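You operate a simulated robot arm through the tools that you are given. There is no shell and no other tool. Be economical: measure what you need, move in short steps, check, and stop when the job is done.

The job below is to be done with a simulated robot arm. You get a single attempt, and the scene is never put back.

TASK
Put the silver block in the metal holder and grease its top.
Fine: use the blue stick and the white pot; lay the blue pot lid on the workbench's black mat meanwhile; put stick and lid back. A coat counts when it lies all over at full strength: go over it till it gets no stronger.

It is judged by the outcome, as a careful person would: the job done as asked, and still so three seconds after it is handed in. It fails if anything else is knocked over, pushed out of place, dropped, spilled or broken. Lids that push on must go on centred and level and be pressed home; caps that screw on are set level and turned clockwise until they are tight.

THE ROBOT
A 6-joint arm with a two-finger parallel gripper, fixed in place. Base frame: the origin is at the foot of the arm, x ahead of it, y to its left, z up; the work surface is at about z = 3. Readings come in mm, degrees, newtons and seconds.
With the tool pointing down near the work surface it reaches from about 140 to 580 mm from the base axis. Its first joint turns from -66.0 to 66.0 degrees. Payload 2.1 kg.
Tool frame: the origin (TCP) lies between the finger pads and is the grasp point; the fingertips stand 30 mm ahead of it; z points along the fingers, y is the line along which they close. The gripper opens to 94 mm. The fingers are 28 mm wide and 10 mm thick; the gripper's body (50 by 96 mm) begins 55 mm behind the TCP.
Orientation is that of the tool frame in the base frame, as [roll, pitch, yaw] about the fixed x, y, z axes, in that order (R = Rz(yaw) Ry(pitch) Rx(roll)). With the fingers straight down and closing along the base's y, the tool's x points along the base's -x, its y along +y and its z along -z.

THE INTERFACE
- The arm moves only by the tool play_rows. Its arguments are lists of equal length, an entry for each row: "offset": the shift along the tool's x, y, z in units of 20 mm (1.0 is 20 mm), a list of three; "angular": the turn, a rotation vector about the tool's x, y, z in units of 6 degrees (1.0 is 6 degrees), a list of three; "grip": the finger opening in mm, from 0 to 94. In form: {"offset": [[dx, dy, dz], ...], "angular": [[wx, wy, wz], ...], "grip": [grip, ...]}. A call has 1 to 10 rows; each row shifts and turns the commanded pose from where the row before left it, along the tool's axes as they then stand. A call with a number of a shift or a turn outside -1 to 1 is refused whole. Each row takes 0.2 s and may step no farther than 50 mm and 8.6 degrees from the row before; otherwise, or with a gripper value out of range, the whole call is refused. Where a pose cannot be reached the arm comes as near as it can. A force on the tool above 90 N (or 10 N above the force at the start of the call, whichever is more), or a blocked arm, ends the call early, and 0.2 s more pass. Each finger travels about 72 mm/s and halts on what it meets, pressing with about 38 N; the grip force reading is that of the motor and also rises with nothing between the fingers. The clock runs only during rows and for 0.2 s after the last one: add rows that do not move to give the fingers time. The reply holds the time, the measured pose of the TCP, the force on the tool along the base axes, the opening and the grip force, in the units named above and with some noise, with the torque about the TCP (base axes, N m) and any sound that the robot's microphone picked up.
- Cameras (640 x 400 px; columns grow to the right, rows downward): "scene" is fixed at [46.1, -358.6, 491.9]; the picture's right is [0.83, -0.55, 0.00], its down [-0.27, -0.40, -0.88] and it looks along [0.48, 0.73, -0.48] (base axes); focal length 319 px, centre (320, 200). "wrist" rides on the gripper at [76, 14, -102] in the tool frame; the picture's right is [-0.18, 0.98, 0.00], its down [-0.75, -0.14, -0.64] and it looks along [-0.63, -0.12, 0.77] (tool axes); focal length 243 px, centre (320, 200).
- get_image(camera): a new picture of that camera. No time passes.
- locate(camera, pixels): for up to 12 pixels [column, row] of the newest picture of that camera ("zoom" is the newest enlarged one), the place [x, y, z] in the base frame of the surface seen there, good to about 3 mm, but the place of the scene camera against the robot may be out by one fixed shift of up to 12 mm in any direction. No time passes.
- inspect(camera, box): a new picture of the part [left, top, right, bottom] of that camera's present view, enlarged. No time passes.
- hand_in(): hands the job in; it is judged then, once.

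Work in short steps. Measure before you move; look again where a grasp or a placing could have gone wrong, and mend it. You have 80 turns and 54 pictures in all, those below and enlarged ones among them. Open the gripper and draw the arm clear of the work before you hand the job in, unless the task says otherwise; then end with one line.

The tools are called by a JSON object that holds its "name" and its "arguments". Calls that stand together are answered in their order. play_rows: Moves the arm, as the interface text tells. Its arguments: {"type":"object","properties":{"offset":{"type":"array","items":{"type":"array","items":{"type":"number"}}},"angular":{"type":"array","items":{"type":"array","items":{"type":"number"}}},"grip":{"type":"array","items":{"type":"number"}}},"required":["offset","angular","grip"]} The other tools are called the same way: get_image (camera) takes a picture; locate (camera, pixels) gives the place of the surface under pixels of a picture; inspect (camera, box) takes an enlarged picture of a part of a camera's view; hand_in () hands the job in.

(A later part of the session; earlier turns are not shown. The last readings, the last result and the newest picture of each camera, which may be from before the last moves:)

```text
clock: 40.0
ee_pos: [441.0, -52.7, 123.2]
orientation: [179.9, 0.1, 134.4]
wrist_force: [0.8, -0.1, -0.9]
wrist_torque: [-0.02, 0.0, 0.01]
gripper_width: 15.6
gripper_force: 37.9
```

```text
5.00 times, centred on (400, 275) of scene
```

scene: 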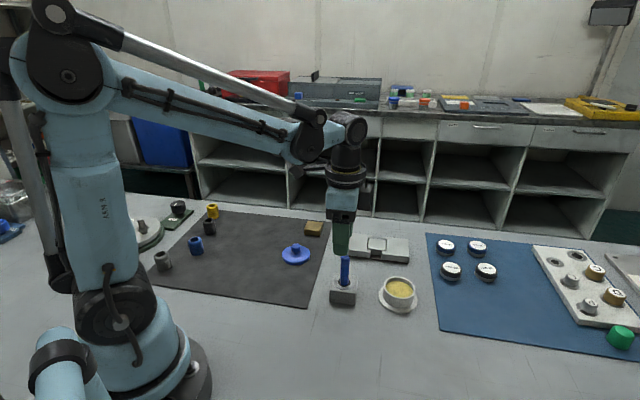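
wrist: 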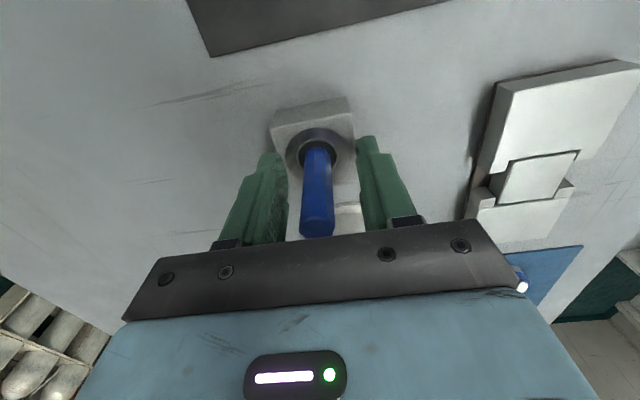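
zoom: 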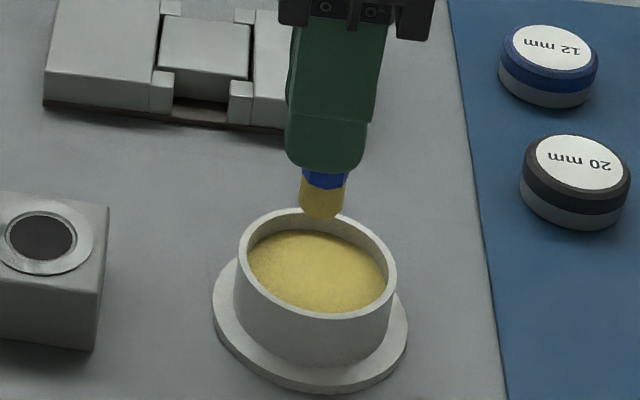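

Tip is loaded with grease. I move over the block's centre (≈513.3,87) and lower to a few mm above it.

{"name": "play_rows", "arguments": {"offset": [[0.307, 0.934, 0], [0.307, 0.934, 0], [0.307, 0.934, 0], [0.307, 0.934, 0], [0.307, 0.934, 0], [0.307, 0.934, 0], [0.307, 0.934, 0], [0.307, 0.934, 0], [0, 0, 0.8], [0, 0, 0.6]], "angular": [[0, 0, 0], [0, 0, 0], [0, 0, 0], [0, 0, 0], [0, 0, 0], [0, 0, 0], [0, 0, 0], [0, 0, 0], [0, 0, 0], [0, 0, 0]], "grip": [5, 5, 5, 5, 5, 5, 5, 5, 5, 5]}}

{"name": "inspect", "arguments": {"camera": "scene", "box": [330, 200, 430, 270]}}

```text
clock: 42.2
ee_pos: [514.4, 87.5, 95.1]
orientation: [179.9, 0.1, 134.4]
wrist_force: [0.1, 0.1, -1.4]
wrist_torque: [0.0, -0.02, 0.01]
gripper_width: 15.6
gripper_force: 38.0
```

```text
5.71 times, centred on (380, 235) of scene
```

zoom: 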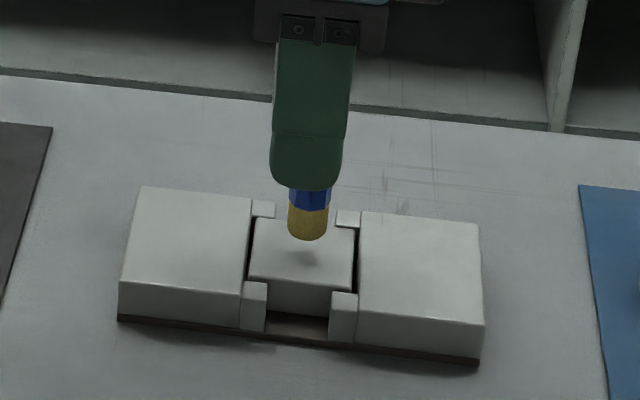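

Tip is ≈8 mm above the centre of the block. I lower in small steps to feel contact.

{"name": "play_rows", "arguments": {"offset": [[0.05, 0, 0.15], [0, 0, 0.08], [0, 0, 0.06], [0, 0, 0.05]], "angular": [[0, 0, 0], [0, 0, 0], [0, 0, 0], [0, 0, 0]], "grip": [5, 5, 5, 5]}}

```text
clock: 43.2
ee_pos: [512.9, 88.1, 87.9]
orientation: [179.8, 0.1, 134.4]
wrist_force: [-0.7, 0.2, 0.3]
wrist_torque: [0.0, 0.0, -0.02]
gripper_width: 15.4
gripper_force: 38.2
```

{"name": "play_rows", "arguments": {"offset": [[0, 0, 0.05], [0, 0, 0.04]], "angular": [[0, 0, 0], [0, 0, 0]], "grip": [5, 5]}}

{"name": "inspect", "arguments": {"camera": "scene", "box": [330, 200, 430, 270]}}

```text
clock: 43.8
ee_pos: [511.5, 87.1, 85.9]
orientation: [179.9, 0.2, 134.3]
wrist_force: [0.4, 0.0, -1.6]
wrist_torque: [-0.03, -0.03, 0.0]
gripper_width: 15.5
gripper_force: 38.1
```

```text
5.71 times, centred on (380, 235) of scene
```

zoom: 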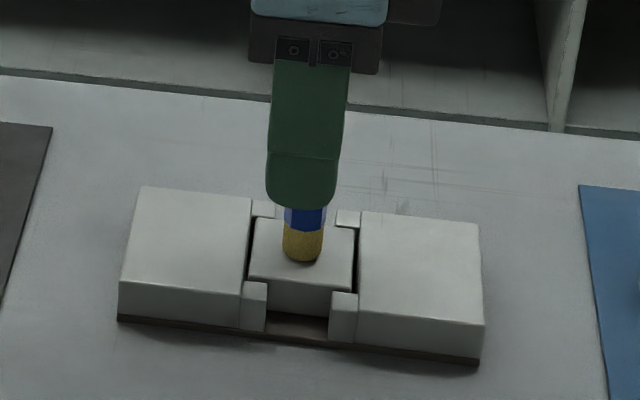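

Almost touching, no force yet. Lower further ~1.6 mm in two steps.

{"name": "play_rows", "arguments": {"offset": [[0, 0, 0.04], [0, 0, 0.04]], "angular": [[0, 0, 0], [0, 0, 0]], "grip": [5, 5]}}

```text
clock: 44.4
ee_pos: [513.1, 86.9, 84.0]
orientation: [179.8, 0.1, 134.3]
wrist_force: [1.4, 1.5, 16.6]
wrist_torque: [0.13, -0.18, -0.02]
gripper_width: 15.7
gripper_force: 37.9
```

Contact at z≈84 (17 N). I ease off 0.4 mm and begin serpentine strokes starting from one corner, staying inside the pocket walls.

{"name": "play_rows", "arguments": {"offset": [[0.775, -0.85, -0.02], [-0.775, 0, 0], [-0.775, 0, 0], [0, 0.28, 0], [0.775, 0, 0], [0.775, 0, 0], [0, 0.28, 0], [-0.775, 0, 0], [-0.775, 0, 0], [0, 0.28, 0]], "angular": [[0, 0, 0], [0, 0, 0], [0, 0, 0], [0, 0, 0], [0, 0, 0], [0, 0, 0], [0, 0, 0], [0, 0, 0], [0, 0, 0], [0, 0, 0]], "grip": [5, 5, 5, 5, 5, 5, 5, 5, 5, 5]}}

{"name": "play_rows", "arguments": {"offset": [[0.775, 0, 0], [0.775, 0, 0], [0, 0.28, 0], [-0.775, 0, 0], [-0.775, 0, 0], [0, 0.28, 0], [0.775, 0, 0], [0.775, 0, 0], [0, 0.28, 0], [-0.775, 0, 0]], "angular": [[0, 0, 0], [0, 0, 0], [0, 0, 0], [0, 0, 0], [0, 0, 0], [0, 0, 0], [0, 0, 0], [0, 0, 0], [0, 0, 0], [0, 0, 0]], "grip": [5, 5, 5, 5, 5, 5, 5, 5, 5, 5]}}

{"name": "inspect", "arguments": {"camera": "scene", "box": [330, 200, 430, 270]}}

```text
clock: 46.6
ee_pos: [522.4, 75.7, 85.2]
orientation: [180.0, 0.1, 134.4]
wrist_force: [0.6, -0.2, -0.4]
wrist_torque: [-0.01, 0.0, -0.01]
gripper_width: 15.3
gripper_force: 38.1
```

```text
clock: 48.8
ee_pos: [524.6, 99.8, 86.4]
orientation: [179.9, 0.1, 134.3]
wrist_force: [-1.1, -0.8, -0.3]
wrist_torque: [-0.02, 0.03, -0.01]
gripper_width: 15.2
gripper_force: 37.4
```

```text
5.71 times, centred on (380, 235) of scene
```

zoom: 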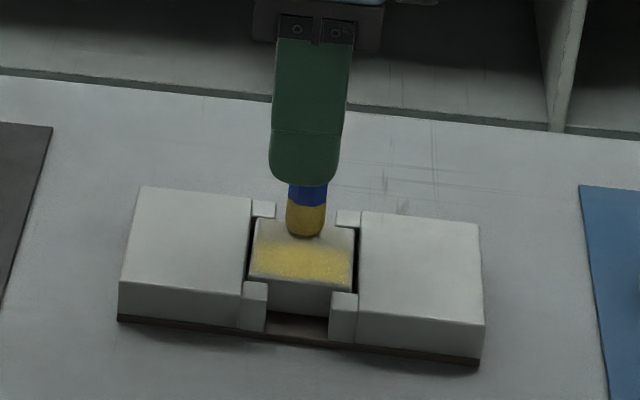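

The front half is coating well; the rear lost contact (z rose). I press down ~1.4 mm and go back over the rear lines.

{"name": "play_rows", "arguments": {"offset": [[0, 0, 0.04], [0, 0, 0.03]], "angular": [[0, 0, 0], [0, 0, 0]], "grip": [5, 5]}}

```text
clock: 49.4
ee_pos: [525.6, 98.5, 83.6]
orientation: [179.9, 0.1, 134.4]
wrist_force: [0.3, 0.1, 1.7]
wrist_torque: [0.03, 0.01, 0.0]
gripper_width: 15.1
gripper_force: 37.6
```

Just touching (1.7 N). I press 0.6 mm more and stroke back from the rear edge to the middle.

{"name": "play_rows", "arguments": {"offset": [[-0.775, 0, 0.03], [0.775, 0, 0], [0.775, 0, 0], [0, -0.25, 0], [-0.775, 0, 0], [-0.775, 0, 0], [0, -0.25, 0], [0.775, 0, 0], [0.775, 0, 0], [0, -0.25, 0]], "angular": [[0, 0, 0], [0, 0, 0], [0, 0, 0], [0, 0, 0], [0, 0, 0], [0, 0, 0], [0, 0, 0], [0, 0, 0], [0, 0, 0], [0, 0, 0]], "grip": [5, 5, 5, 5, 5, 5, 5, 5, 5, 5]}}

{"name": "play_rows", "arguments": {"offset": [[-0.775, 0, 0], [-0.775, 0, 0], [0, -0.25, 0], [0.775, 0, 0], [0.775, 0, 0], [0, -0.25, 0], [-0.775, 0, 0], [-0.775, 0, 0], [0, 0, -0.6], [0, 0, -0.8]], "angular": [[0, 0, 0], [0, 0, 0], [0, 0, 0], [0, 0, 0], [0, 0, 0], [0, 0, 0], [0, 0, 0], [0, 0, 0], [0, 0, 0], [0, 0, 0]], "grip": [5, 5, 5, 5, 5, 5, 5, 5, 5, 5]}}

{"name": "inspect", "arguments": {"camera": "scene", "box": [345, 210, 415, 260]}}

```text
clock: 51.6
ee_pos: [503.3, 100.0, 81.7]
orientation: [179.7, 0.2, 134.4]
wrist_force: [15.4, 1.9, 24.8]
wrist_torque: [0.06, -0.96, 0.0]
gripper_width: 15.0
gripper_force: 38.3
```

```text
clock: 53.8
ee_pos: [520.1, 69.5, 109.8]
orientation: [179.9, 0.2, 134.4]
wrist_force: [-0.4, 0.6, 0.1]
wrist_torque: [0.0, -0.02, 0.0]
gripper_width: 14.9
gripper_force: 38.5
```

```text
8.00 times, centred on (380, 235) of scene
```

zoom: 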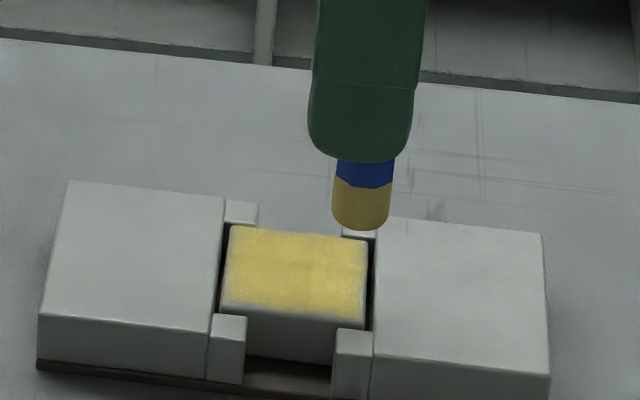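

Coat is on everywhere but weaker at the edges. I reload the stick at the pot.

{"name": "play_rows", "arguments": {"offset": [[-0.2, -0.89, -0.5], [-0.2, -0.89, 0], [-0.2, -0.89, 0], [-0.2, -0.89, 0], [-0.2, -0.89, 0], [-0.2, -0.89, 0], [-0.2, -0.89, 0], [-0.2, -0.89, 0], [0, 0, 0.6]], "angular": [[0, 0, 0], [0, 0, 0], [0, 0, 0], [0, 0, 0], [0, 0, 0], [0, 0, 0], [0, 0, 0], [0, 0, 0], [0, 0, 0]], "grip": [5, 5, 5, 5, 5, 5, 5, 5, 5]}}

{"name": "inspect", "arguments": {"camera": "scene", "box": [350, 235, 450, 315]}}

```text
clock: 55.8
ee_pos: [438.4, -52.3, 107.8]
orientation: [179.9, 0.1, 134.4]
wrist_force: [0.2, -0.1, 0.0]
wrist_torque: [0.02, -0.01, 0.0]
gripper_width: 15.1
gripper_force: 37.7
```

```text
5.00 times, centred on (400, 275) of scene
```

zoom: 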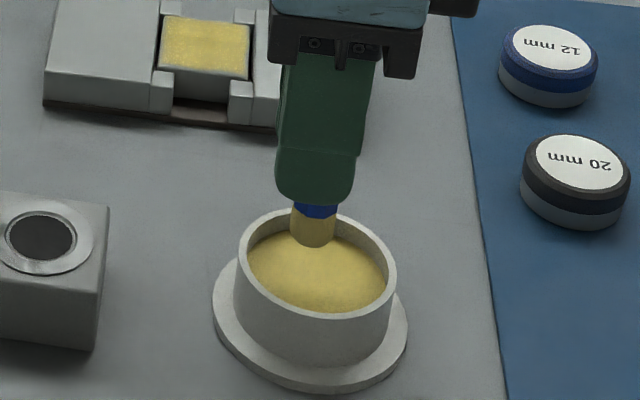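

Tip is over the grease. Dip, stir, lift.

{"name": "play_rows", "arguments": {"offset": [[0, 0, 0.5], [0, 0, 0.45], [0, 0, 0.25], [0.2, 0, 0], [-0.4, 0, 0], [0.2, 0, 0], [0, 0, -0.5], [0, 0, -0.8], [0, 0, -0.7]], "angular": [[0, 0, 0], [0, 0, 0], [0, 0, 0], [0, 0, 0], [0, 0, 0], [0, 0, 0], [0, 0, 0], [0, 0, 0], [0, 0, 0]], "grip": [5, 5, 5, 5, 5, 5, 5, 5, 5]}}

{"name": "play_rows", "arguments": {"offset": [[0.29, 0.934, 0], [0.29, 0.934, 0], [0.29, 0.934, 0], [0.29, 0.934, 0], [0.29, 0.934, 0], [0.29, 0.934, 0], [0.29, 0.934, 0], [0.29, 0.934, 0], [0, 0, 0.7], [0, 0, 0.5]], "angular": [[0, 0, 0], [0, 0, 0], [0, 0, 0], [0, 0, 0], [0, 0, 0], [0, 0, 0], [0, 0, 0], [0, 0, 0], [0, 0, 0], [0, 0, 0]], "grip": [5, 5, 5, 5, 5, 5, 5, 5, 5, 5]}}

{"name": "inspect", "arguments": {"camera": "scene", "box": [345, 210, 415, 260]}}

```text
clock: 57.8
ee_pos: [437.5, -53.0, 124.1]
orientation: [179.9, 0.0, 134.4]
wrist_force: [-1.2, 0.5, 0.0]
wrist_torque: [0.0, 0.0, -0.01]
gripper_width: 15.0
gripper_force: 38.3
```

```text
clock: 60.0
ee_pos: [513.7, 85.1, 99.8]
orientation: [180.0, 0.1, 134.4]
wrist_force: [1.0, 0.5, -0.4]
wrist_torque: [-0.01, 0.0, 0.02]
gripper_width: 15.2
gripper_force: 38.1
```

```text
8.00 times, centred on (380, 235) of scene
```

zoom: 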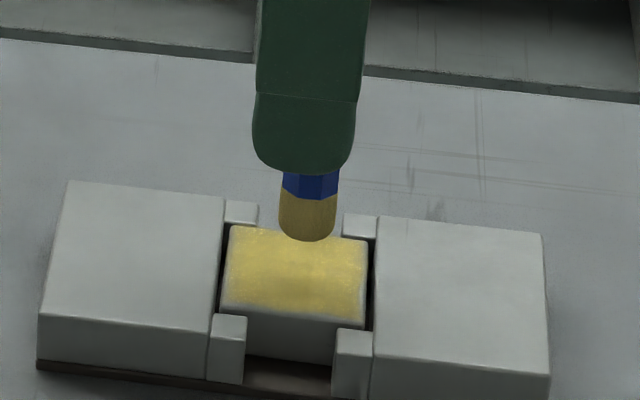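

Tip is ~3 mm right of the block centre; I shift 2.5 mm back and lower to contact.

{"name": "play_rows", "arguments": {"offset": [[0.125, 0.04, 0.4], [0, 0, 0.2], [0, 0, 0.1], [0, 0, 0.05], [0, 0, 0.04]], "angular": [[0, 0, 0], [0, 0, 0], [0, 0, 0], [0, 0, 0], [0, 0, 0]], "grip": [5, 5, 5, 5, 5]}}

```text
clock: 61.2
ee_pos: [510.8, 87.8, 84.7]
orientation: [179.8, 0.1, 134.4]
wrist_force: [0.6, -0.5, -0.1]
wrist_torque: [-0.03, 0.01, 0.0]
gripper_width: 14.6
gripper_force: 37.8
```

{"name": "play_rows", "arguments": {"offset": [[0, 0, 0.05], [0, 0, 0.04]], "angular": [[0, 0, 0], [0, 0, 0]], "grip": [5, 5]}}

```text
clock: 61.8
ee_pos: [511.1, 86.7, 83.5]
orientation: [179.9, 0.2, 134.4]
wrist_force: [-0.1, -0.2, 0.5]
wrist_torque: [-0.02, -0.02, -0.01]
gripper_width: 14.9
gripper_force: 38.4
```

{"name": "play_rows", "arguments": {"offset": [[0, 0, 0.05]], "angular": [[0, 0, 0]], "grip": [5]}}

```text
clock: 62.2
ee_pos: [511.6, 87.7, 81.6]
orientation: [179.9, 0.1, 134.4]
wrist_force: [-0.5, -0.5, 7.0]
wrist_torque: [-0.01, -0.03, 0.01]
gripper_width: 15.0
gripper_force: 37.8
```

7 N contact. I add 0.4 mm and do the full serpentine, from the front edge to the rear.

{"name": "play_rows", "arguments": {"offset": [[0.8, -0.9, 0.02], [-0.8, 0, 0], [-0.8, 0, 0], [0, 0.25, 0], [0.8, 0, 0], [0.8, 0, 0], [0, 0.25, 0], [-0.8, 0, 0], [-0.8, 0, 0], [0, 0.25, 0]], "angular": [[0, 0, 0], [0, 0, 0], [0, 0, 0], [0, 0, 0], [0, 0, 0], [0, 0, 0], [0, 0, 0], [0, 0, 0], [0, 0, 0], [0, 0, 0]], "grip": [5, 5, 5, 5, 5, 5, 5, 5, 5, 5]}}

{"name": "play_rows", "arguments": {"offset": [[0.8, 0, 0], [0.8, 0, 0], [0, 0.25, 0], [-0.8, 0, 0], [-0.8, 0, 0], [0, 0.25, 0], [0.8, 0, 0], [0.8, 0, 0], [0, 0.25, 0], [-0.8, 0, 0]], "angular": [[0, 0, 0], [0, 0, 0], [0, 0, 0], [0, 0, 0], [0, 0, 0], [0, 0, 0], [0, 0, 0], [0, 0, 0], [0, 0, 0], [0, 0, 0]], "grip": [5, 5, 5, 5, 5, 5, 5, 5, 5, 5]}}

{"name": "play_rows", "arguments": {"offset": [[-0.8, 0, 0], [0, 0.25, 0], [0.8, 0, 0], [0.8, 0, 0], [0, -0.875, 0], [0, -0.875, 0], [-0.8, 0, 0], [-0.8, 0, 0], [0, 0.875, 0], [0, 0.875, 0]], "angular": [[0, 0, 0], [0, 0, 0], [0, 0, 0], [0, 0, 0], [0, 0, 0], [0, 0, 0], [0, 0, 0], [0, 0, 0], [0, 0, 0], [0, 0, 0]], "grip": [5, 5, 5, 5, 5, 5, 5, 5, 5, 5]}}

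{"name": "play_rows", "arguments": {"offset": [[0.8, -0.1, 0], [0, 0, -0.6], [0, 0, -0.8]], "angular": [[0, 0, 0], [0, 0, 0], [0, 0, 0]], "grip": [5, 5, 5]}}

{"name": "inspect", "arguments": {"camera": "scene", "box": [345, 210, 415, 260]}}

```text
clock: 64.4
ee_pos: [521.0, 74.0, 78.9]
orientation: [179.9, 0.1, 134.3]
wrist_force: [-4.6, -1.1, 9.9]
wrist_torque: [-0.09, 0.23, -0.01]
gripper_width: 15.0
gripper_force: 38.3
```

```text
clock: 66.6
ee_pos: [520.7, 95.3, 82.0]
orientation: [179.9, 0.1, 134.3]
wrist_force: [0.5, 0.0, -0.1]
wrist_torque: [0.01, 0.0, 0.02]
gripper_width: 15.0
gripper_force: 37.5
```

```text
clock: 68.8
ee_pos: [536.0, 87.2, 81.6]
orientation: [179.9, 0.1, 134.4]
wrist_force: [-0.2, 0.0, -0.5]
wrist_torque: [-0.03, -0.02, 0.0]
gripper_width: 14.9
gripper_force: 38.4
```

```text
clock: 69.6
ee_pos: [523.3, 97.9, 109.9]
orientation: [179.9, 0.1, 134.4]
wrist_force: [0.4, -0.8, -1.0]
wrist_torque: [0.0, -0.01, -0.03]
gripper_width: 14.7
gripper_force: 38.3
```

```text
8.00 times, centred on (380, 235) of scene
```

zoom: 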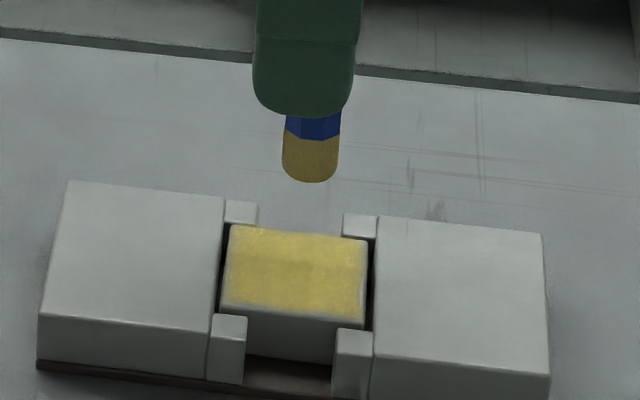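

Coat is fuller; edges still slightly lighter and the rear pass lost contact. I reload once more.

{"name": "play_rows", "arguments": {"offset": [[-0.28, -0.917, -0.5], [-0.28, -0.917, 0], [-0.28, -0.917, 0], [-0.28, -0.917, 0], [-0.28, -0.917, 0], [-0.28, -0.917, 0], [-0.28, -0.917, 0], [-0.28, -0.917, 0], [-0.28, -0.917, 0], [0, 0, 0.5]], "angular": [[0, 0, 0], [0, 0, 0], [0, 0, 0], [0, 0, 0], [0, 0, 0], [0, 0, 0], [0, 0, 0], [0, 0, 0], [0, 0, 0], [0, 0, 0]], "grip": [5, 5, 5, 5, 5, 5, 5, 5, 5, 5]}}

{"name": "get_image", "arguments": {"camera": "wrist"}}

```text
clock: 71.8
ee_pos: [440.4, -53.8, 110.1]
orientation: [179.9, 0.2, 134.3]
wrist_force: [-0.2, 0.1, 0.2]
wrist_torque: [0.02, 0.0, 0.0]
gripper_width: 15.0
gripper_force: 37.9
```

```text
12 pictures are left
```

wrist: 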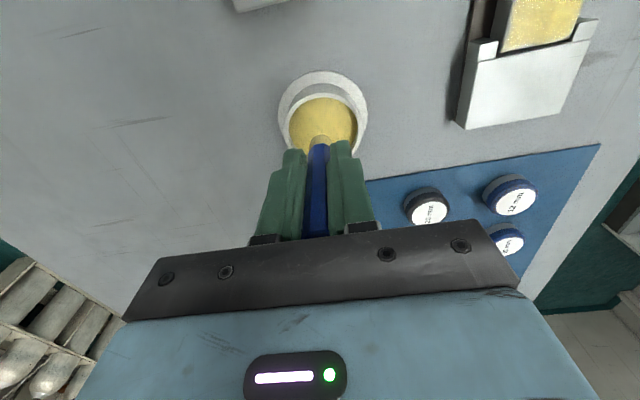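

Centred over the pot. Dip to z≈79, lift, and return above the block centre.

{"name": "play_rows", "arguments": {"offset": [[0, 0, 0.7], [0, 0, 0.5], [0, 0, 0.35], [0.2, 0, 0], [-0.4, 0, 0], [0.2, 0, 0], [0, 0, -0.5], [0, 0, -0.8], [0, 0, -0.7]], "angular": [[0, 0, 0], [0, 0, 0], [0, 0, 0], [0, 0, 0], [0, 0, 0], [0, 0, 0], [0, 0, 0], [0, 0, 0], [0, 0, 0]], "grip": [5, 5, 5, 5, 5, 5, 5, 5, 5]}}

{"name": "play_rows", "arguments": {"offset": [[0.324, 0.936, 0], [0.324, 0.936, 0], [0.324, 0.936, 0], [0.324, 0.936, 0], [0.324, 0.936, 0], [0.324, 0.936, 0], [0.324, 0.936, 0], [0.324, 0.936, 0], [0, 0, 0.8], [0, 0, 0.7]], "angular": [[0, 0, 0], [0, 0, 0], [0, 0, 0], [0, 0, 0], [0, 0, 0], [0, 0, 0], [0, 0, 0], [0, 0, 0], [0, 0, 0], [0, 0, 0]], "grip": [5, 5, 5, 5, 5, 5, 5, 5, 5, 5]}}

{"name": "inspect", "arguments": {"camera": "scene", "box": [345, 210, 415, 260]}}

```text
clock: 73.8
ee_pos: [438.9, -51.9, 117.3]
orientation: [179.9, 0.0, 134.4]
wrist_force: [-0.4, -0.1, 0.2]
wrist_torque: [0.07, -0.01, 0.02]
gripper_width: 14.9
gripper_force: 38.2
```

```text
clock: 76.0
ee_pos: [510.8, 87.9, 88.5]
orientation: [179.8, 0.1, 134.4]
wrist_force: [0.0, 1.0, 0.1]
wrist_torque: [-0.02, -0.04, 0.04]
gripper_width: 15.1
gripper_force: 38.0
```

```text
8.00 times, centred on (380, 235) of scene
```

zoom: 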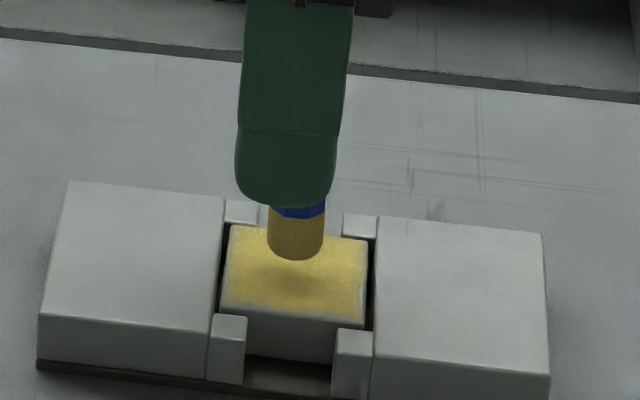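

Well centred now. I lower to contact.

{"name": "play_rows", "arguments": {"offset": [[0, 0, 0.15], [0, 0, 0.08], [0, 0, 0.05]], "angular": [[0, 0, 0], [0, 0, 0], [0, 0, 0]], "grip": [5, 5, 5]}}

```text
clock: 76.8
ee_pos: [510.5, 89.4, 82.4]
orientation: [179.9, 0.0, 134.4]
wrist_force: [-0.2, 0.0, -1.5]
wrist_torque: [0.03, 0.03, 0.01]
gripper_width: 15.3
gripper_force: 38.0
```

{"name": "play_rows", "arguments": {"offset": [[0, 0, 0.05], [0, 0, 0.05]], "angular": [[0, 0, 0], [0, 0, 0]], "grip": [5, 5]}}

```text
clock: 77.4
ee_pos: [510.7, 88.6, 81.5]
orientation: [179.9, 0.1, 134.3]
wrist_force: [0.0, 0.0, 0.1]
wrist_torque: [0.01, -0.01, 0.02]
gripper_width: 15.0
gripper_force: 38.2
```

{"name": "play_rows", "arguments": {"offset": [[0, 0, 0.05], [0, 0, 0.03]], "angular": [[0, 0, 0], [0, 0, 0]], "grip": [5, 5]}}

```text
clock: 78.0
ee_pos: [511.4, 88.1, 79.0]
orientation: [179.9, 0.1, 134.4]
wrist_force: [0.0, 0.0, -0.1]
wrist_torque: [-0.01, 0.01, 0.0]
gripper_width: 15.0
gripper_force: 38.0
```

Still no contact, so the stick has slid up a bit in the grip; I continue down.

{"name": "play_rows", "arguments": {"offset": [[0, 0, 0.04], [0, 0, 0.04]], "angular": [[0, 0, 0], [0, 0, 0]], "grip": [5, 5]}}

```text
clock: 78.6
ee_pos: [511.6, 88.6, 77.1]
orientation: [179.9, 0.1, 134.5]
wrist_force: [-0.8, -0.2, 3.5]
wrist_torque: [-0.02, -0.03, 0.03]
gripper_width: 15.0
gripper_force: 37.9
```

Contact (3.5 N) at z≈77. This time I start at the rear corner and add slight downward creep so contact isn't lost.

{"name": "play_rows", "arguments": {"offset": [[0.8, 0.87, 0.02], [-0.8, 0, 0.006], [-0.8, 0, 0.006], [0, -0.25, 0], [0.8, 0, 0.006], [0.8, 0, 0.006], [0, -0.25, 0], [-0.8, 0, 0.006], [-0.8, 0, 0.006], [0, -0.25, 0]], "angular": [[0, 0, 0], [0, 0, 0], [0, 0, 0], [0, 0, 0], [0, 0, 0], [0, 0, 0], [0, 0, 0], [0, 0, 0], [0, 0, 0], [0, 0, 0]], "grip": [5, 5, 5, 5, 5, 5, 5, 5, 5, 5]}}

{"name": "play_rows", "arguments": {"offset": [[0.8, 0, 0.006], [0.8, 0, 0.006], [0, -0.25, 0], [-0.8, 0, 0.006], [-0.8, 0, 0.006], [0, -0.25, 0], [0.8, 0, 0.006], [0.8, 0, 0.006], [0, -0.25, 0], [-0.8, 0, 0.006]], "angular": [[0, 0, 0], [0, 0, 0], [0, 0, 0], [0, 0, 0], [0, 0, 0], [0, 0, 0], [0, 0, 0], [0, 0, 0], [0, 0, 0], [0, 0, 0]], "grip": [5, 5, 5, 5, 5, 5, 5, 5, 5, 5]}}

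```text
clock: 80.8
ee_pos: [524.9, 79.0, 75.8]
orientation: [179.7, 0.3, 134.4]
wrist_force: [4.5, 6.2, 21.9]
wrist_torque: [0.22, -0.25, 0.02]
gripper_width: 15.1
gripper_force: 38.0
```

```text
clock: 83.0
ee_pos: [501.0, 80.4, 76.0]
orientation: [179.9, -0.2, 134.3]
wrist_force: [-2.8, 1.8, 8.4]
wrist_torque: [0.13, 0.11, 0.01]
gripper_width: 15.0
gripper_force: 38.1
```

Contact held throughout (22 → 8 N). I finish the front lines, then trace the perimeter, then lift.

{"name": "play_rows", "arguments": {"offset": [[-0.8, 0, 0.006], [0, -0.27, 0], [0.8, 0, 0.006], [0.8, 0, 0.006], [0, 0.88, 0], [0, 0.88, 0.006], [-0.8, 0, 0], [-0.8, 0, 0.006], [0, -0.88, 0], [0, -0.88, 0.006]], "angular": [[0, 0, 0], [0, 0, 0], [0, 0, 0], [0, 0, 0], [0, 0, 0], [0, 0, 0], [0, 0, 0], [0, 0, 0], [0, 0, 0], [0, 0, 0]], "grip": [5, 5, 5, 5, 5, 5, 5, 5, 5, 5]}}

{"name": "play_rows", "arguments": {"offset": [[0.8, 0, 0.006], [0, 0, -0.6], [0, 0, -0.8], [0, -0.5, -0.3], [0, -1, 0], [0, -1, 0], [0, 0, 0]], "angular": [[0, 0, 0], [0, 0, 0], [0, 0, 0], [0, 0, 0], [0, 0, 0], [0, 0, 0], [0, 0, 0]], "grip": [5, 5, 5, 5, 5, 5, 5]}}

{"name": "inspect", "arguments": {"camera": "wrist", "box": [380, 60, 560, 180]}}

```text
clock: 85.2
ee_pos: [508.9, 65.2, 75.6]
orientation: [179.7, 0.1, 134.5]
wrist_force: [5.2, 4.7, 21.6]
wrist_torque: [0.18, -0.31, -0.01]
gripper_width: 15.1
gripper_force: 38.1
```

```text
clock: 86.8
ee_pos: [462.0, 41.6, 109.4]
orientation: [179.9, 0.1, 134.4]
wrist_force: [-0.2, 0.7, 0.0]
wrist_torque: [0.01, -0.01, 0.03]
gripper_width: 14.9
gripper_force: 38.0
```

```text
3.33 times, centred on (470, 120) of wrist
```

zoom: 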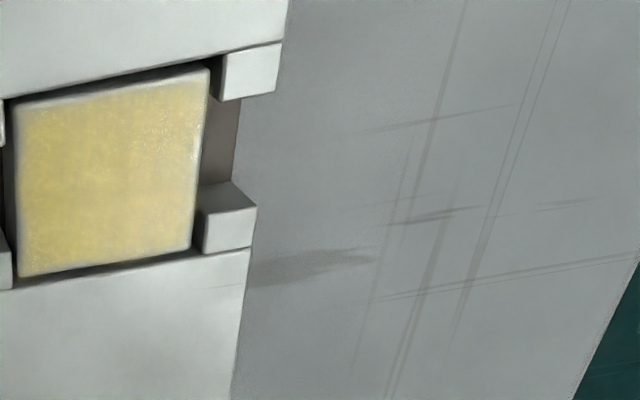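

The coat looks near-even; the −v edge (top) and rear edge (right) are a little lighter. I locate the block's corners to target the edges on one more loaded pass.

{"name": "locate", "arguments": {"camera": "zoom", "pixels": [[17, 105], [206, 70], [189, 248], [20, 276], [222, 60], [202, 215], [110, 175]]}}

```text
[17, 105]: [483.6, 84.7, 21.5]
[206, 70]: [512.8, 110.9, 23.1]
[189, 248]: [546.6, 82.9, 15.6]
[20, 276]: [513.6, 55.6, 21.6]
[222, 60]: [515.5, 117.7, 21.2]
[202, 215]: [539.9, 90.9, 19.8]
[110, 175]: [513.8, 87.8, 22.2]
```

One more loaded pass, centred at u≈424.5, v≈301.5. First reload (stick now ~56 mm below TCP, so dip to z≈72).

{"name": "play_rows", "arguments": {"offset": [[-0.53, -0.82, 0], [-0.53, -0.82, 0], [-0.53, -0.82, 0], [-0.53, -0.82, 0], [-0.53, -0.82, 0], [0, 0, 0.7], [0, 0, 0.7], [0, 0, 0.45], [0.2, 0, 0], [-0.4, 0, 0]], "angular": [[0, 0, 0], [0, 0, 0], [0, 0, 0], [0, 0, 0], [0, 0, 0], [0, 0, 0], [0, 0, 0], [0, 0, 0], [0, 0, 0], [0, 0, 0]], "grip": [5, 5, 5, 5, 5, 5, 5, 5, 5, 5]}}

{"name": "play_rows", "arguments": {"offset": [[0.2, 0, 0], [0, 0, -0.6], [0, 0, -0.8], [0, 0, -0.6]], "angular": [[0, 0, 0], [0, 0, 0], [0, 0, 0], [0, 0, 0]], "grip": [5, 5, 5, 5]}}

```text
clock: 89.0
ee_pos: [441.9, -54.6, 71.5]
orientation: [179.9, -0.3, 134.4]
wrist_force: [-5.6, 4.7, 21.5]
wrist_torque: [0.29, 0.3, 0.0]
gripper_width: 14.9
gripper_force: 37.6
```

```text
clock: 90.0
ee_pos: [439.8, -53.4, 111.3]
orientation: [180.0, 0.0, 134.4]
wrist_force: [-0.2, 0.7, -0.2]
wrist_torque: [0.0, 0.04, 0.02]
gripper_width: 15.3
gripper_force: 37.8
```

Tip touched the pot floor lightly and is loaded. Back over the block, and down to just above contact.

{"name": "play_rows", "arguments": {"offset": [[0.305, 0.943, 0], [0.305, 0.943, 0], [0.305, 0.943, 0], [0.305, 0.943, 0], [0.305, 0.943, 0], [0.305, 0.943, 0], [0.305, 0.943, 0], [0.305, 0.943, 0], [0, 0, 0.8], [0, 0, 0.75]], "angular": [[0, 0, 0], [0, 0, 0], [0, 0, 0], [0, 0, 0], [0, 0, 0], [0, 0, 0], [0, 0, 0], [0, 0, 0], [0, 0, 0], [0, 0, 0]], "grip": [5, 5, 5, 5, 5, 5, 5, 5, 5, 5]}}

{"name": "play_rows", "arguments": {"offset": [[0, 0, 0.08], [0, 0, 0.06], [0, 0, 0.05]], "angular": [[0, 0, 0], [0, 0, 0], [0, 0, 0]], "grip": [5, 5, 5]}}

```text
clock: 92.2
ee_pos: [514.8, 85.6, 80.8]
orientation: [179.8, 0.0, 134.4]
wrist_force: [1.4, 0.6, 0.2]
wrist_torque: [-0.01, -0.02, 0.03]
gripper_width: 14.9
gripper_force: 37.5
```

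```text
clock: 93.0
ee_pos: [515.7, 85.9, 78.3]
orientation: [179.8, 0.2, 134.5]
wrist_force: [0.9, -0.7, 0.0]
wrist_torque: [0.02, -0.01, 0.02]
gripper_width: 14.7
gripper_force: 37.7
```

{"name": "play_rows", "arguments": {"offset": [[0.06, 0, 0.05], [0, 0, 0.04], [0, 0, 0.03]], "angular": [[0, 0, 0], [0, 0, 0], [0, 0, 0]], "grip": [5, 5, 5]}}

```text
clock: 93.8
ee_pos: [513.3, 87.4, 76.1]
orientation: [179.9, 0.0, 134.3]
wrist_force: [-0.3, 0.2, 0.3]
wrist_torque: [0.02, -0.04, 0.0]
gripper_width: 15.1
gripper_force: 37.7
```

{"name": "play_rows", "arguments": {"offset": [[0, 0, 0.04], [0, 0, 0.03]], "angular": [[0, 0, 0], [0, 0, 0]], "grip": [5, 5]}}

```text
clock: 94.4
ee_pos: [513.7, 88.0, 74.3]
orientation: [179.8, 0.1, 134.4]
wrist_force: [-0.4, 0.2, -0.4]
wrist_torque: [0.0, -0.01, -0.01]
gripper_width: 15.0
gripper_force: 38.1
```

{"name": "play_rows", "arguments": {"offset": [[0, 0, 0.04], [0, 0, 0.04]], "angular": [[0, 0, 0], [0, 0, 0]], "grip": [5, 5]}}

```text
clock: 95.0
ee_pos: [514.0, 88.3, 72.3]
orientation: [179.9, 0.1, 134.4]
wrist_force: [1.1, 0.3, 0.4]
wrist_torque: [-0.03, -0.06, -0.01]
gripper_width: 15.1
gripper_force: 37.8
```

{"name": "play_rows", "arguments": {"offset": [[0, 0, 0.04], [0, 0, 0.04]], "angular": [[0, 0, 0], [0, 0, 0]], "grip": [5, 5]}}

{"name": "inspect", "arguments": {"camera": "scene", "box": [345, 210, 415, 260]}}

```text
clock: 95.6
ee_pos: [514.2, 87.3, 72.1]
orientation: [179.9, 0.1, 134.4]
wrist_force: [-2.1, -0.3, 14.5]
wrist_torque: [-0.03, 0.02, -0.01]
gripper_width: 14.7
gripper_force: 38.3
```

```text
8.00 times, centred on (380, 235) of scene
```

zoom: 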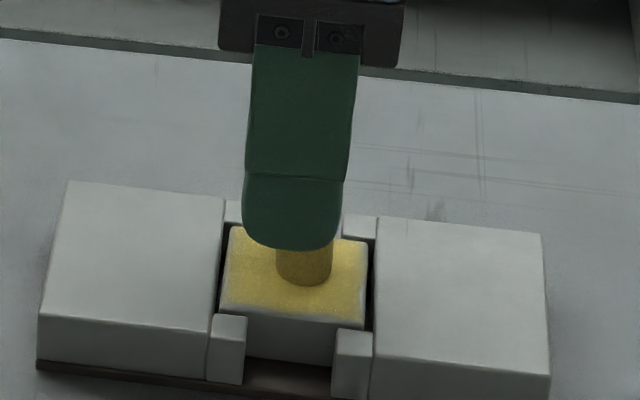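

In contact (14 N), tip ≈2 mm right of centre. I run the rear-to-front serpentine again, corrected, with gentle creep, then perimeter.

{"name": "play_rows", "arguments": {"offset": [[0.9, 0.87, 0], [-0.8, 0, 0.006], [-0.8, 0, 0.006], [0, -0.25, 0], [0.8, 0, 0.006], [0.8, 0, 0.006], [0, -0.25, 0], [-0.8, 0, 0.006], [-0.8, 0, 0.006], [0, -0.25, 0]], "angular": [[0, 0, 0], [0, 0, 0], [0, 0, 0], [0, 0, 0], [0, 0, 0], [0, 0, 0], [0, 0, 0], [0, 0, 0], [0, 0, 0], [0, 0, 0]], "grip": [5, 5, 5, 5, 5, 5, 5, 5, 5, 5]}}

{"name": "play_rows", "arguments": {"offset": [[0.8, 0, 0.006], [0.8, 0, 0.006], [0, -0.25, 0], [-0.8, 0, 0.006], [-0.8, 0, 0.006], [0, -0.25, 0], [0.8, 0, 0.006], [0.8, 0, 0.006], [0, -0.25, 0], [-0.8, 0, 0.006]], "angular": [[0, 0, 0], [0, 0, 0], [0, 0, 0], [0, 0, 0], [0, 0, 0], [0, 0, 0], [0, 0, 0], [0, 0, 0], [0, 0, 0], [0, 0, 0]], "grip": [5, 5, 5, 5, 5, 5, 5, 5, 5, 5]}}

{"name": "play_rows", "arguments": {"offset": [[-0.8, 0, 0.006], [0, -0.29, 0], [0.8, 0, 0.006], [0.8, 0, 0.006], [0, 0.88, 0], [0, 0.9, 0.006], [-0.8, 0, 0], [-0.8, 0, 0.006], [0, -0.88, 0], [0, -0.9, 0.006]], "angular": [[0, 0, 0], [0, 0, 0], [0, 0, 0], [0, 0, 0], [0, 0, 0], [0, 0, 0], [0, 0, 0], [0, 0, 0], [0, 0, 0], [0, 0, 0]], "grip": [5, 5, 5, 5, 5, 5, 5, 5, 5, 5]}}

{"name": "play_rows", "arguments": {"offset": [[0.8, 0, 0.006], [0.8, 0, 0.006], [0, 0.88, 0.006], [0, 0.9, 0.006], [-0.8, 0, 0], [0, 0, -0.6], [0, 0, -0.9], [0, -0.9, -0.3], [0, -1, 0], [0, -1, 0]], "angular": [[0, 0, 0], [0, 0, 0], [0, 0, 0], [0, 0, 0], [0, 0, 0], [0, 0, 0], [0, 0, 0], [0, 0, 0], [0, 0, 0], [0, 0, 0]], "grip": [5, 5, 5, 5, 5, 5, 5, 5, 5, 5]}}

{"name": "get_image", "arguments": {"camera": "wrist"}}

```text
clock: 97.8
ee_pos: [525.9, 79.6, 69.5]
orientation: [179.6, 0.1, 134.4]
wrist_force: [3.0, 9.6, 21.0]
wrist_torque: [0.36, -0.16, 0.06]
gripper_width: 15.0
gripper_force: 37.8
```

```text
clock: 100.0
ee_pos: [504.9, 80.8, 69.3]
orientation: [179.9, 0.0, 134.5]
wrist_force: [-3.7, 1.8, 10.4]
wrist_torque: [0.08, 0.17, 0.0]
gripper_width: 14.8
gripper_force: 38.1
```

```text
clock: 102.2
ee_pos: [511.0, 64.7, 67.9]
orientation: [179.7, 0.0, 134.4]
wrist_force: [1.2, 8.4, 16.7]
wrist_torque: [0.45, -0.17, 0.06]
gripper_width: 15.3
gripper_force: 37.3
```

```text
clock: 104.4
ee_pos: [482.4, 59.5, 104.8]
orientation: [179.9, 0.1, 134.3]
wrist_force: [-0.4, 0.3, 0.3]
wrist_torque: [0.02, 0.02, 0.0]
gripper_width: 14.9
gripper_force: 37.6
```

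```text
8 pictures are left
```

wrist: 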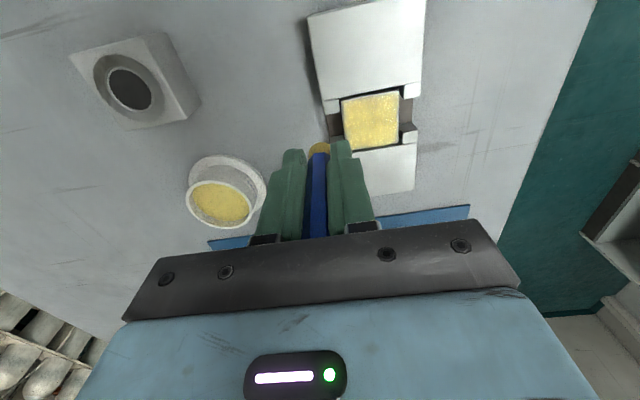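

{"name": "inspect", "arguments": {"camera": "wrist", "box": [325, 80, 425, 160]}}

```text
5.00 times, centred on (375, 120) of wrist
```

zoom: 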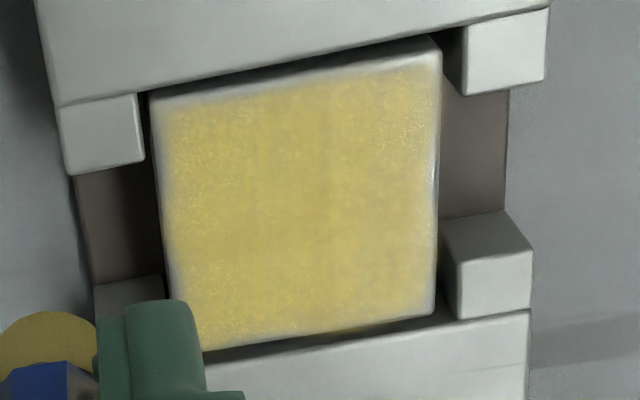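

The interior is even; the −v and rear edges are still a bit thin. I go back down and run repeated strokes along these edges, plus the others once, then lift clear.

{"name": "play_rows", "arguments": {"offset": [[0, 1, 0], [0, 1, 0], [0, 0.9, 0.3], [0, 0, 0.9], [0, 0, 0.61], [-0.8, 0.05, 0.004], [0.8, 0, 0.004], [0.85, 0, 0.004], [0, -0.91, 0.004], [0, -0.9, 0.004]], "angular": [[0, 0, 0], [0, 0, 0], [0, 0, 0], [0, 0, 0], [0, 0, 0], [0, 0, 0], [0, 0, 0], [0, 0, 0], [0, 0, 0], [0, 0, 0]], "grip": [5, 5, 5, 5, 5, 5, 5, 5, 5, 5]}}

{"name": "play_rows", "arguments": {"offset": [[0, 0.9, 0.004], [0, 0.91, 0.004], [0, -0.91, 0.004], [0, -0.9, 0.004], [0, 0.9, 0.004], [0, 0.91, 0.004], [-0.8, 0, 0.004], [-0.85, 0, 0.004], [0.8, 0, 0.004], [0.85, 0, 0.004]], "angular": [[0, 0, 0], [0, 0, 0], [0, 0, 0], [0, 0, 0], [0, 0, 0], [0, 0, 0], [0, 0, 0], [0, 0, 0], [0, 0, 0], [0, 0, 0]], "grip": [5, 5, 5, 5, 5, 5, 5, 5, 5, 5]}}

{"name": "play_rows", "arguments": {"offset": [[-0.8, 0, 0.004], [-0.85, 0, 0.004], [0, -0.91, 0.004], [0, -0.95, 0.004], [0.8, 0, 0.004], [0.8, 0, 0.004], [0, 0, -0.6], [0, 0, -0.9], [0, -0.9, -0.3], [0, -0.9, 0]], "angular": [[0, 0, 0], [0, 0, 0], [0, 0, 0], [0, 0, 0], [0, 0, 0], [0, 0, 0], [0, 0, 0], [0, 0, 0], [0, 0, 0], [0, 0, 0]], "grip": [5, 5, 5, 5, 5, 5, 5, 5, 5, 5]}}

{"name": "inspect", "arguments": {"camera": "scene", "box": [320, 200, 420, 300]}}

```text
clock: 106.6
ee_pos: [490.5, 88.3, 67.1]
orientation: [179.6, 0.3, 134.3]
wrist_force: [19.7, -2.4, 25.9]
wrist_torque: [-0.12, -0.92, 0.04]
gripper_width: 15.1
gripper_force: 38.6
```

```text
clock: 108.8
ee_pos: [515.8, 112.7, 66.6]
orientation: [179.9, 0.2, 134.3]
wrist_force: [6.9, -6.2, 30.8]
wrist_torque: [-0.46, -0.36, 0.02]
gripper_width: 15.1
gripper_force: 38.3
```

```text
clock: 111.0
ee_pos: [460.7, 61.5, 102.3]
orientation: [179.9, 0.0, 134.4]
wrist_force: [0.2, -0.1, -0.5]
wrist_torque: [0.0, 0.04, 0.0]
gripper_width: 15.1
gripper_force: 38.1
```

```text
4.00 times, centred on (370, 250) of scene
```

zoom: 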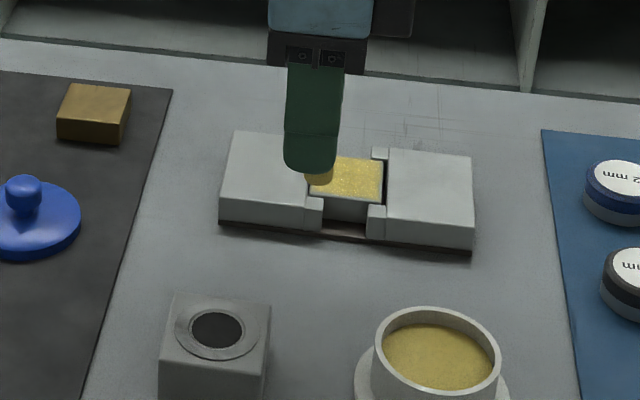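

Coat looks even. Now I carry the stick over its stand at (359.8,19.6), tip just above the hole, and check alignment.

{"name": "play_rows", "arguments": {"offset": [[0.34, -0.845, 0], [0.34, -0.845, 0], [0.34, -0.845, 0], [0.34, -0.845, 0], [0.34, -0.845, 0], [0.34, -0.845, 0], [0, 0, 0.4], [0, 0, 0.2], [0, 0, 0]], "angular": [[0, 0, 0], [0, 0, 0], [0, 0, 0], [0, 0, 0], [0, 0, 0], [0, 0, 0], [0, 0, 0], [0, 0, 0], [0, 0, 0]], "grip": [5, 5, 5, 5, 5, 5, 5, 5, 5]}}

{"name": "inspect", "arguments": {"camera": "scene", "box": [305, 235, 385, 315]}}

```text
clock: 113.0
ee_pos: [360.7, 19.1, 89.2]
orientation: [179.9, 0.1, 134.4]
wrist_force: [-0.3, 0.2, -0.1]
wrist_torque: [-0.02, 0.0, 0.03]
gripper_width: 15.1
gripper_force: 38.2
```

```text
5.00 times, centred on (345, 275) of scene
```

zoom: 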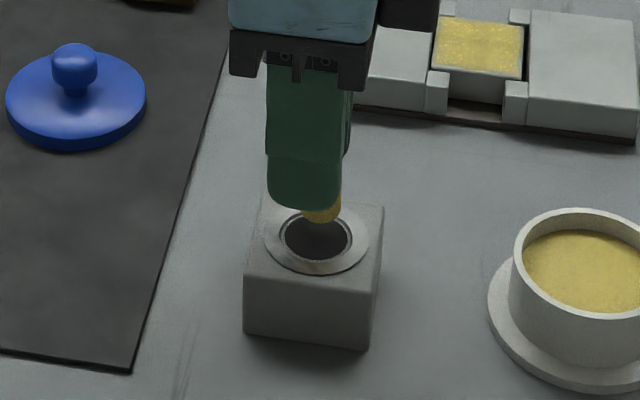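

Tip is over the hole, ~1 mm right. I nudge and lower until the fingertips are just above the stand.

{"name": "play_rows", "arguments": {"offset": [[0.05, -0.01, 0.3], [0, 0, 0.4], [0, 0, 0.3], [0, 0, 0.2], [0, 0, 0.06]], "angular": [[0, 0, 0], [0, 0, 0], [0, 0, 0], [0, 0, 0], [0, 0, 0]], "grip": [5, 5, 5, 5, 5]}}

{"name": "inspect", "arguments": {"camera": "scene", "box": [305, 235, 385, 315]}}

```text
clock: 114.2
ee_pos: [360.8, 21.5, 64.1]
orientation: [179.9, 0.1, 134.4]
wrist_force: [0.6, 0.4, -0.1]
wrist_torque: [0.03, 0.0, 0.0]
gripper_width: 15.2
gripper_force: 38.7
```

```text
5.00 times, centred on (345, 275) of scene
```

zoom: 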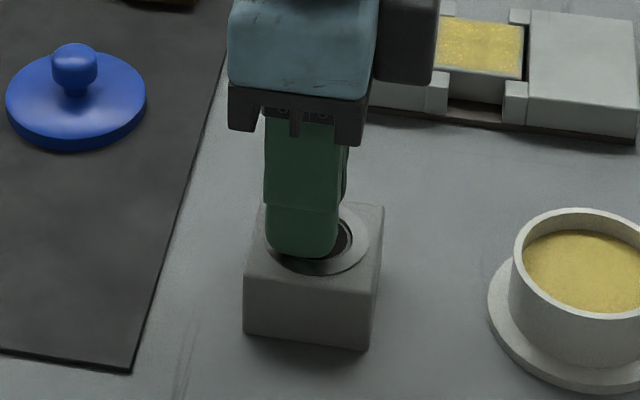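

The stick is in the hole with no side force. I release, rise straight, and move above the lid.

{"name": "play_rows", "arguments": {"offset": [[0, 0, 0], [0, 0, 0], [0, 0, 0], [0, 0, -0.5], [0, 0, -0.8], [0, 0, -1], [0, 0, -1], [0, 0, -1]], "angular": [[0, 0, 0], [0, 0, 0], [0, 0, 0], [0, 0, 0], [0, 0, 0], [0, 0, 0], [0, 0, 0], [0, 0, 0]], "grip": [24, 40, 44, 44, 44, 44, 44, 44]}}

{"name": "play_rows", "arguments": {"offset": [[0.937, 0.669, 0], [0.937, 0.669, 0], [0.937, 0.669, 0], [0.937, 0.669, 0], [0.937, 0.669, 0], [0.937, 0.669, 0], [0.937, 0.669, 0], [0, 0, 0.5], [0, 0, 0]], "angular": [[0, 0, 0], [0, 0, 0], [0, 0, 0], [0, 0, 0], [0, 0, 0], [0, 0, 0], [0, 0, 0], [0, 0, 0], [0, 0, 0]], "grip": [44, 44, 44, 44, 44, 44, 44, 44, 44]}}

{"name": "inspect", "arguments": {"camera": "scene", "box": [260, 200, 420, 320]}}

```text
clock: 116.0
ee_pos: [361.5, 20.3, 151.0]
orientation: [179.8, 0.0, 134.4]
wrist_force: [0.2, -0.8, 0.7]
wrist_torque: [-0.03, -0.02, 0.01]
gripper_width: 44.0
gripper_force: 0.0
```

```text
clock: 118.0
ee_pos: [334.4, 179.6, 140.3]
orientation: [179.9, 0.0, 134.5]
wrist_force: [0.1, 0.7, 0.1]
wrist_torque: [0.0, 0.03, 0.0]
gripper_width: 44.0
gripper_force: 0.1
```

```text
3.33 times, centred on (340, 260) of scene
```

zoom: 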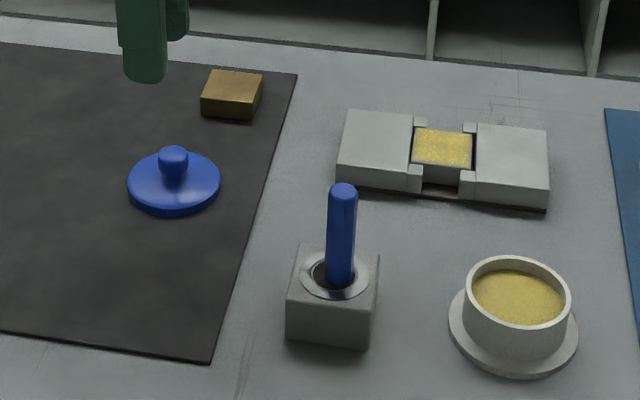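

Stick is back in its stand, block coated. I descend on the lid knob at the recorded pose, grip and lift.

{"name": "play_rows", "arguments": {"offset": [[-0.04, 0.04, 0.9], [0, 0, 0.9], [0, 0, 0.9], [0, 0, 0.8], [0, 0, 0.6], [0, 0, 0.3], [0, 0, 0], [0, 0, 0], [0, 0, 0], [0, 0, 0]], "angular": [[0, 0, 0], [0, 0, 0], [0, 0, 0], [0, 0, 0], [0, 0, 0], [0, 0, 0], [0, 0, 0], [0, 0, 0], [0, 0, 0], [0, 0, 0]], "grip": [44, 44, 44, 44, 44, 44, 30, 14, 5, 5]}}

{"name": "play_rows", "arguments": {"offset": [[0, 0, -0.3], [0, 0, -0.7], [0, 0, -1], [0, 0, -1], [0, 0, -1], [0, 0, -1], [0, 0, -1], [0, 0, 0]], "angular": [[0, 0, 0], [0, 0, 0], [0, 0, 0], [0, 0, 0], [0, 0, 0], [0, 0, 0], [0, 0, 0], [0, 0, 0]], "grip": [5, 5, 5, 5, 5, 5, 5, 5]}}

```text
clock: 120.2
ee_pos: [335.7, 179.8, 53.4]
orientation: [179.8, 0.1, 134.4]
wrist_force: [0.4, 0.5, -0.1]
wrist_torque: [-0.03, -0.03, 0.05]
gripper_width: 19.3
gripper_force: 38.2
```

```text
clock: 122.0
ee_pos: [336.4, 180.7, 173.1]
orientation: [179.9, 0.2, 134.3]
wrist_force: [0.8, -0.2, 0.0]
wrist_torque: [-0.02, -0.01, 0.01]
gripper_width: 19.4
gripper_force: 38.3
```

Lid gripped at the same width. I carry it back over the pot at (440.8,-53) and lower to ~18 mm above its seat.

{"name": "play_rows", "arguments": {"offset": [[-1, -0.368, 0], [-1, -0.368, 0], [-1, -0.368, 0], [-1, -0.368, 0], [-1, -0.368, 0], [-1, -0.368, 0], [-1, -0.368, 0], [-1, -0.368, 0], [-1, -0.368, 0], [-1, -0.368, 0]], "angular": [[0, 0, 0], [0, 0, 0], [0, 0, 0], [0, 0, 0], [0, 0, 0], [0, 0, 0], [0, 0, 0], [0, 0, 0], [0, 0, 0], [0, 0, 0]], "grip": [5, 5, 5, 5, 5, 5, 5, 5, 5, 5]}}

{"name": "play_rows", "arguments": {"offset": [[-1, -0.368, 0], [-1, -0.368, 0], [0, 0, 0.9], [0, 0, 0.9], [0, 0, 0.9], [0, 0, 0.9], [0, 0, 0.3], [0, 0, 0]], "angular": [[0, 0, 0], [0, 0, 0], [0, 0, 0], [0, 0, 0], [0, 0, 0], [0, 0, 0], [0, 0, 0], [0, 0, 0]], "grip": [5, 5, 5, 5, 5, 5, 5, 5]}}

{"name": "inspect", "arguments": {"camera": "wrist", "box": [240, 60, 400, 180]}}

```text
clock: 124.2
ee_pos: [422.8, -15.5, 172.6]
orientation: [179.9, 0.1, 134.5]
wrist_force: [0.0, -0.4, -0.6]
wrist_torque: [0.01, 0.04, 0.0]
gripper_width: 18.9
gripper_force: 37.8
```

```text
clock: 126.0
ee_pos: [441.0, -52.5, 92.9]
orientation: [179.9, 0.0, 134.4]
wrist_force: [-0.3, 0.2, 0.0]
wrist_torque: [0.0, -0.02, -0.02]
gripper_width: 19.0
gripper_force: 38.5
```

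```text
3.33 times, centred on (320, 120) of wrist
5 turns are left
```

zoom: 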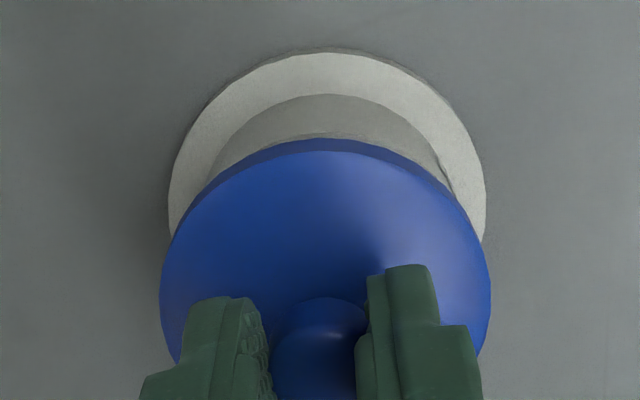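

Lid is centred over the pot. I lower and press in small steps.

{"name": "play_rows", "arguments": {"offset": [[0, 0, 0.3], [0, 0, 0.25], [0, 0, 0.08], [0, 0, 0.06], [0, 0, 0.05], [0, 0, 0.05], [0, 0, 0.04]], "angular": [[0, 0, 0], [0, 0, 0], [0, 0, 0], [0, 0, 0], [0, 0, 0], [0, 0, 0], [0, 0, 0]], "grip": [5, 5, 5, 5, 5, 5, 5]}}

{"name": "inspect", "arguments": {"camera": "scene", "box": [350, 235, 450, 315]}}

```text
clock: 127.6
ee_pos: [441.4, -52.8, 76.7]
orientation: [179.9, 0.1, 134.4]
wrist_force: [0.6, 0.6, 0.9]
wrist_torque: [-0.03, 0.02, 0.01]
gripper_width: 18.9
gripper_force: 37.6
```

```text
5.00 times, centred on (400, 275) of scene
4 turns are left
```

zoom: 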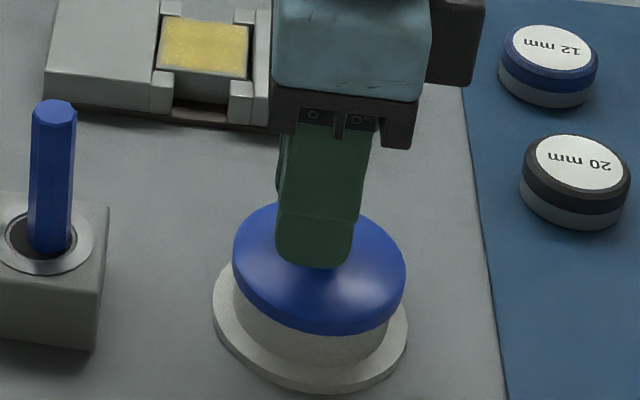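

Lid looks in place but there's no force yet; I press ~2.8 mm further in small steps.

{"name": "play_rows", "arguments": {"offset": [[0, 0, 0.05], [0, 0, 0.03], [0, 0, 0.03], [0, 0, 0.03]], "angular": [[0, 0, 0], [0, 0, 0], [0, 0, 0], [0, 0, 0]], "grip": [5, 5, 5, 5]}}

```text
clock: 128.6
ee_pos: [440.7, -52.7, 75.1]
orientation: [179.9, 0.1, 134.4]
wrist_force: [5.9, 8.4, 31.2]
wrist_torque: [0.0, -0.17, 0.02]
gripper_width: 19.2
gripper_force: 37.8
3 turns are left
```

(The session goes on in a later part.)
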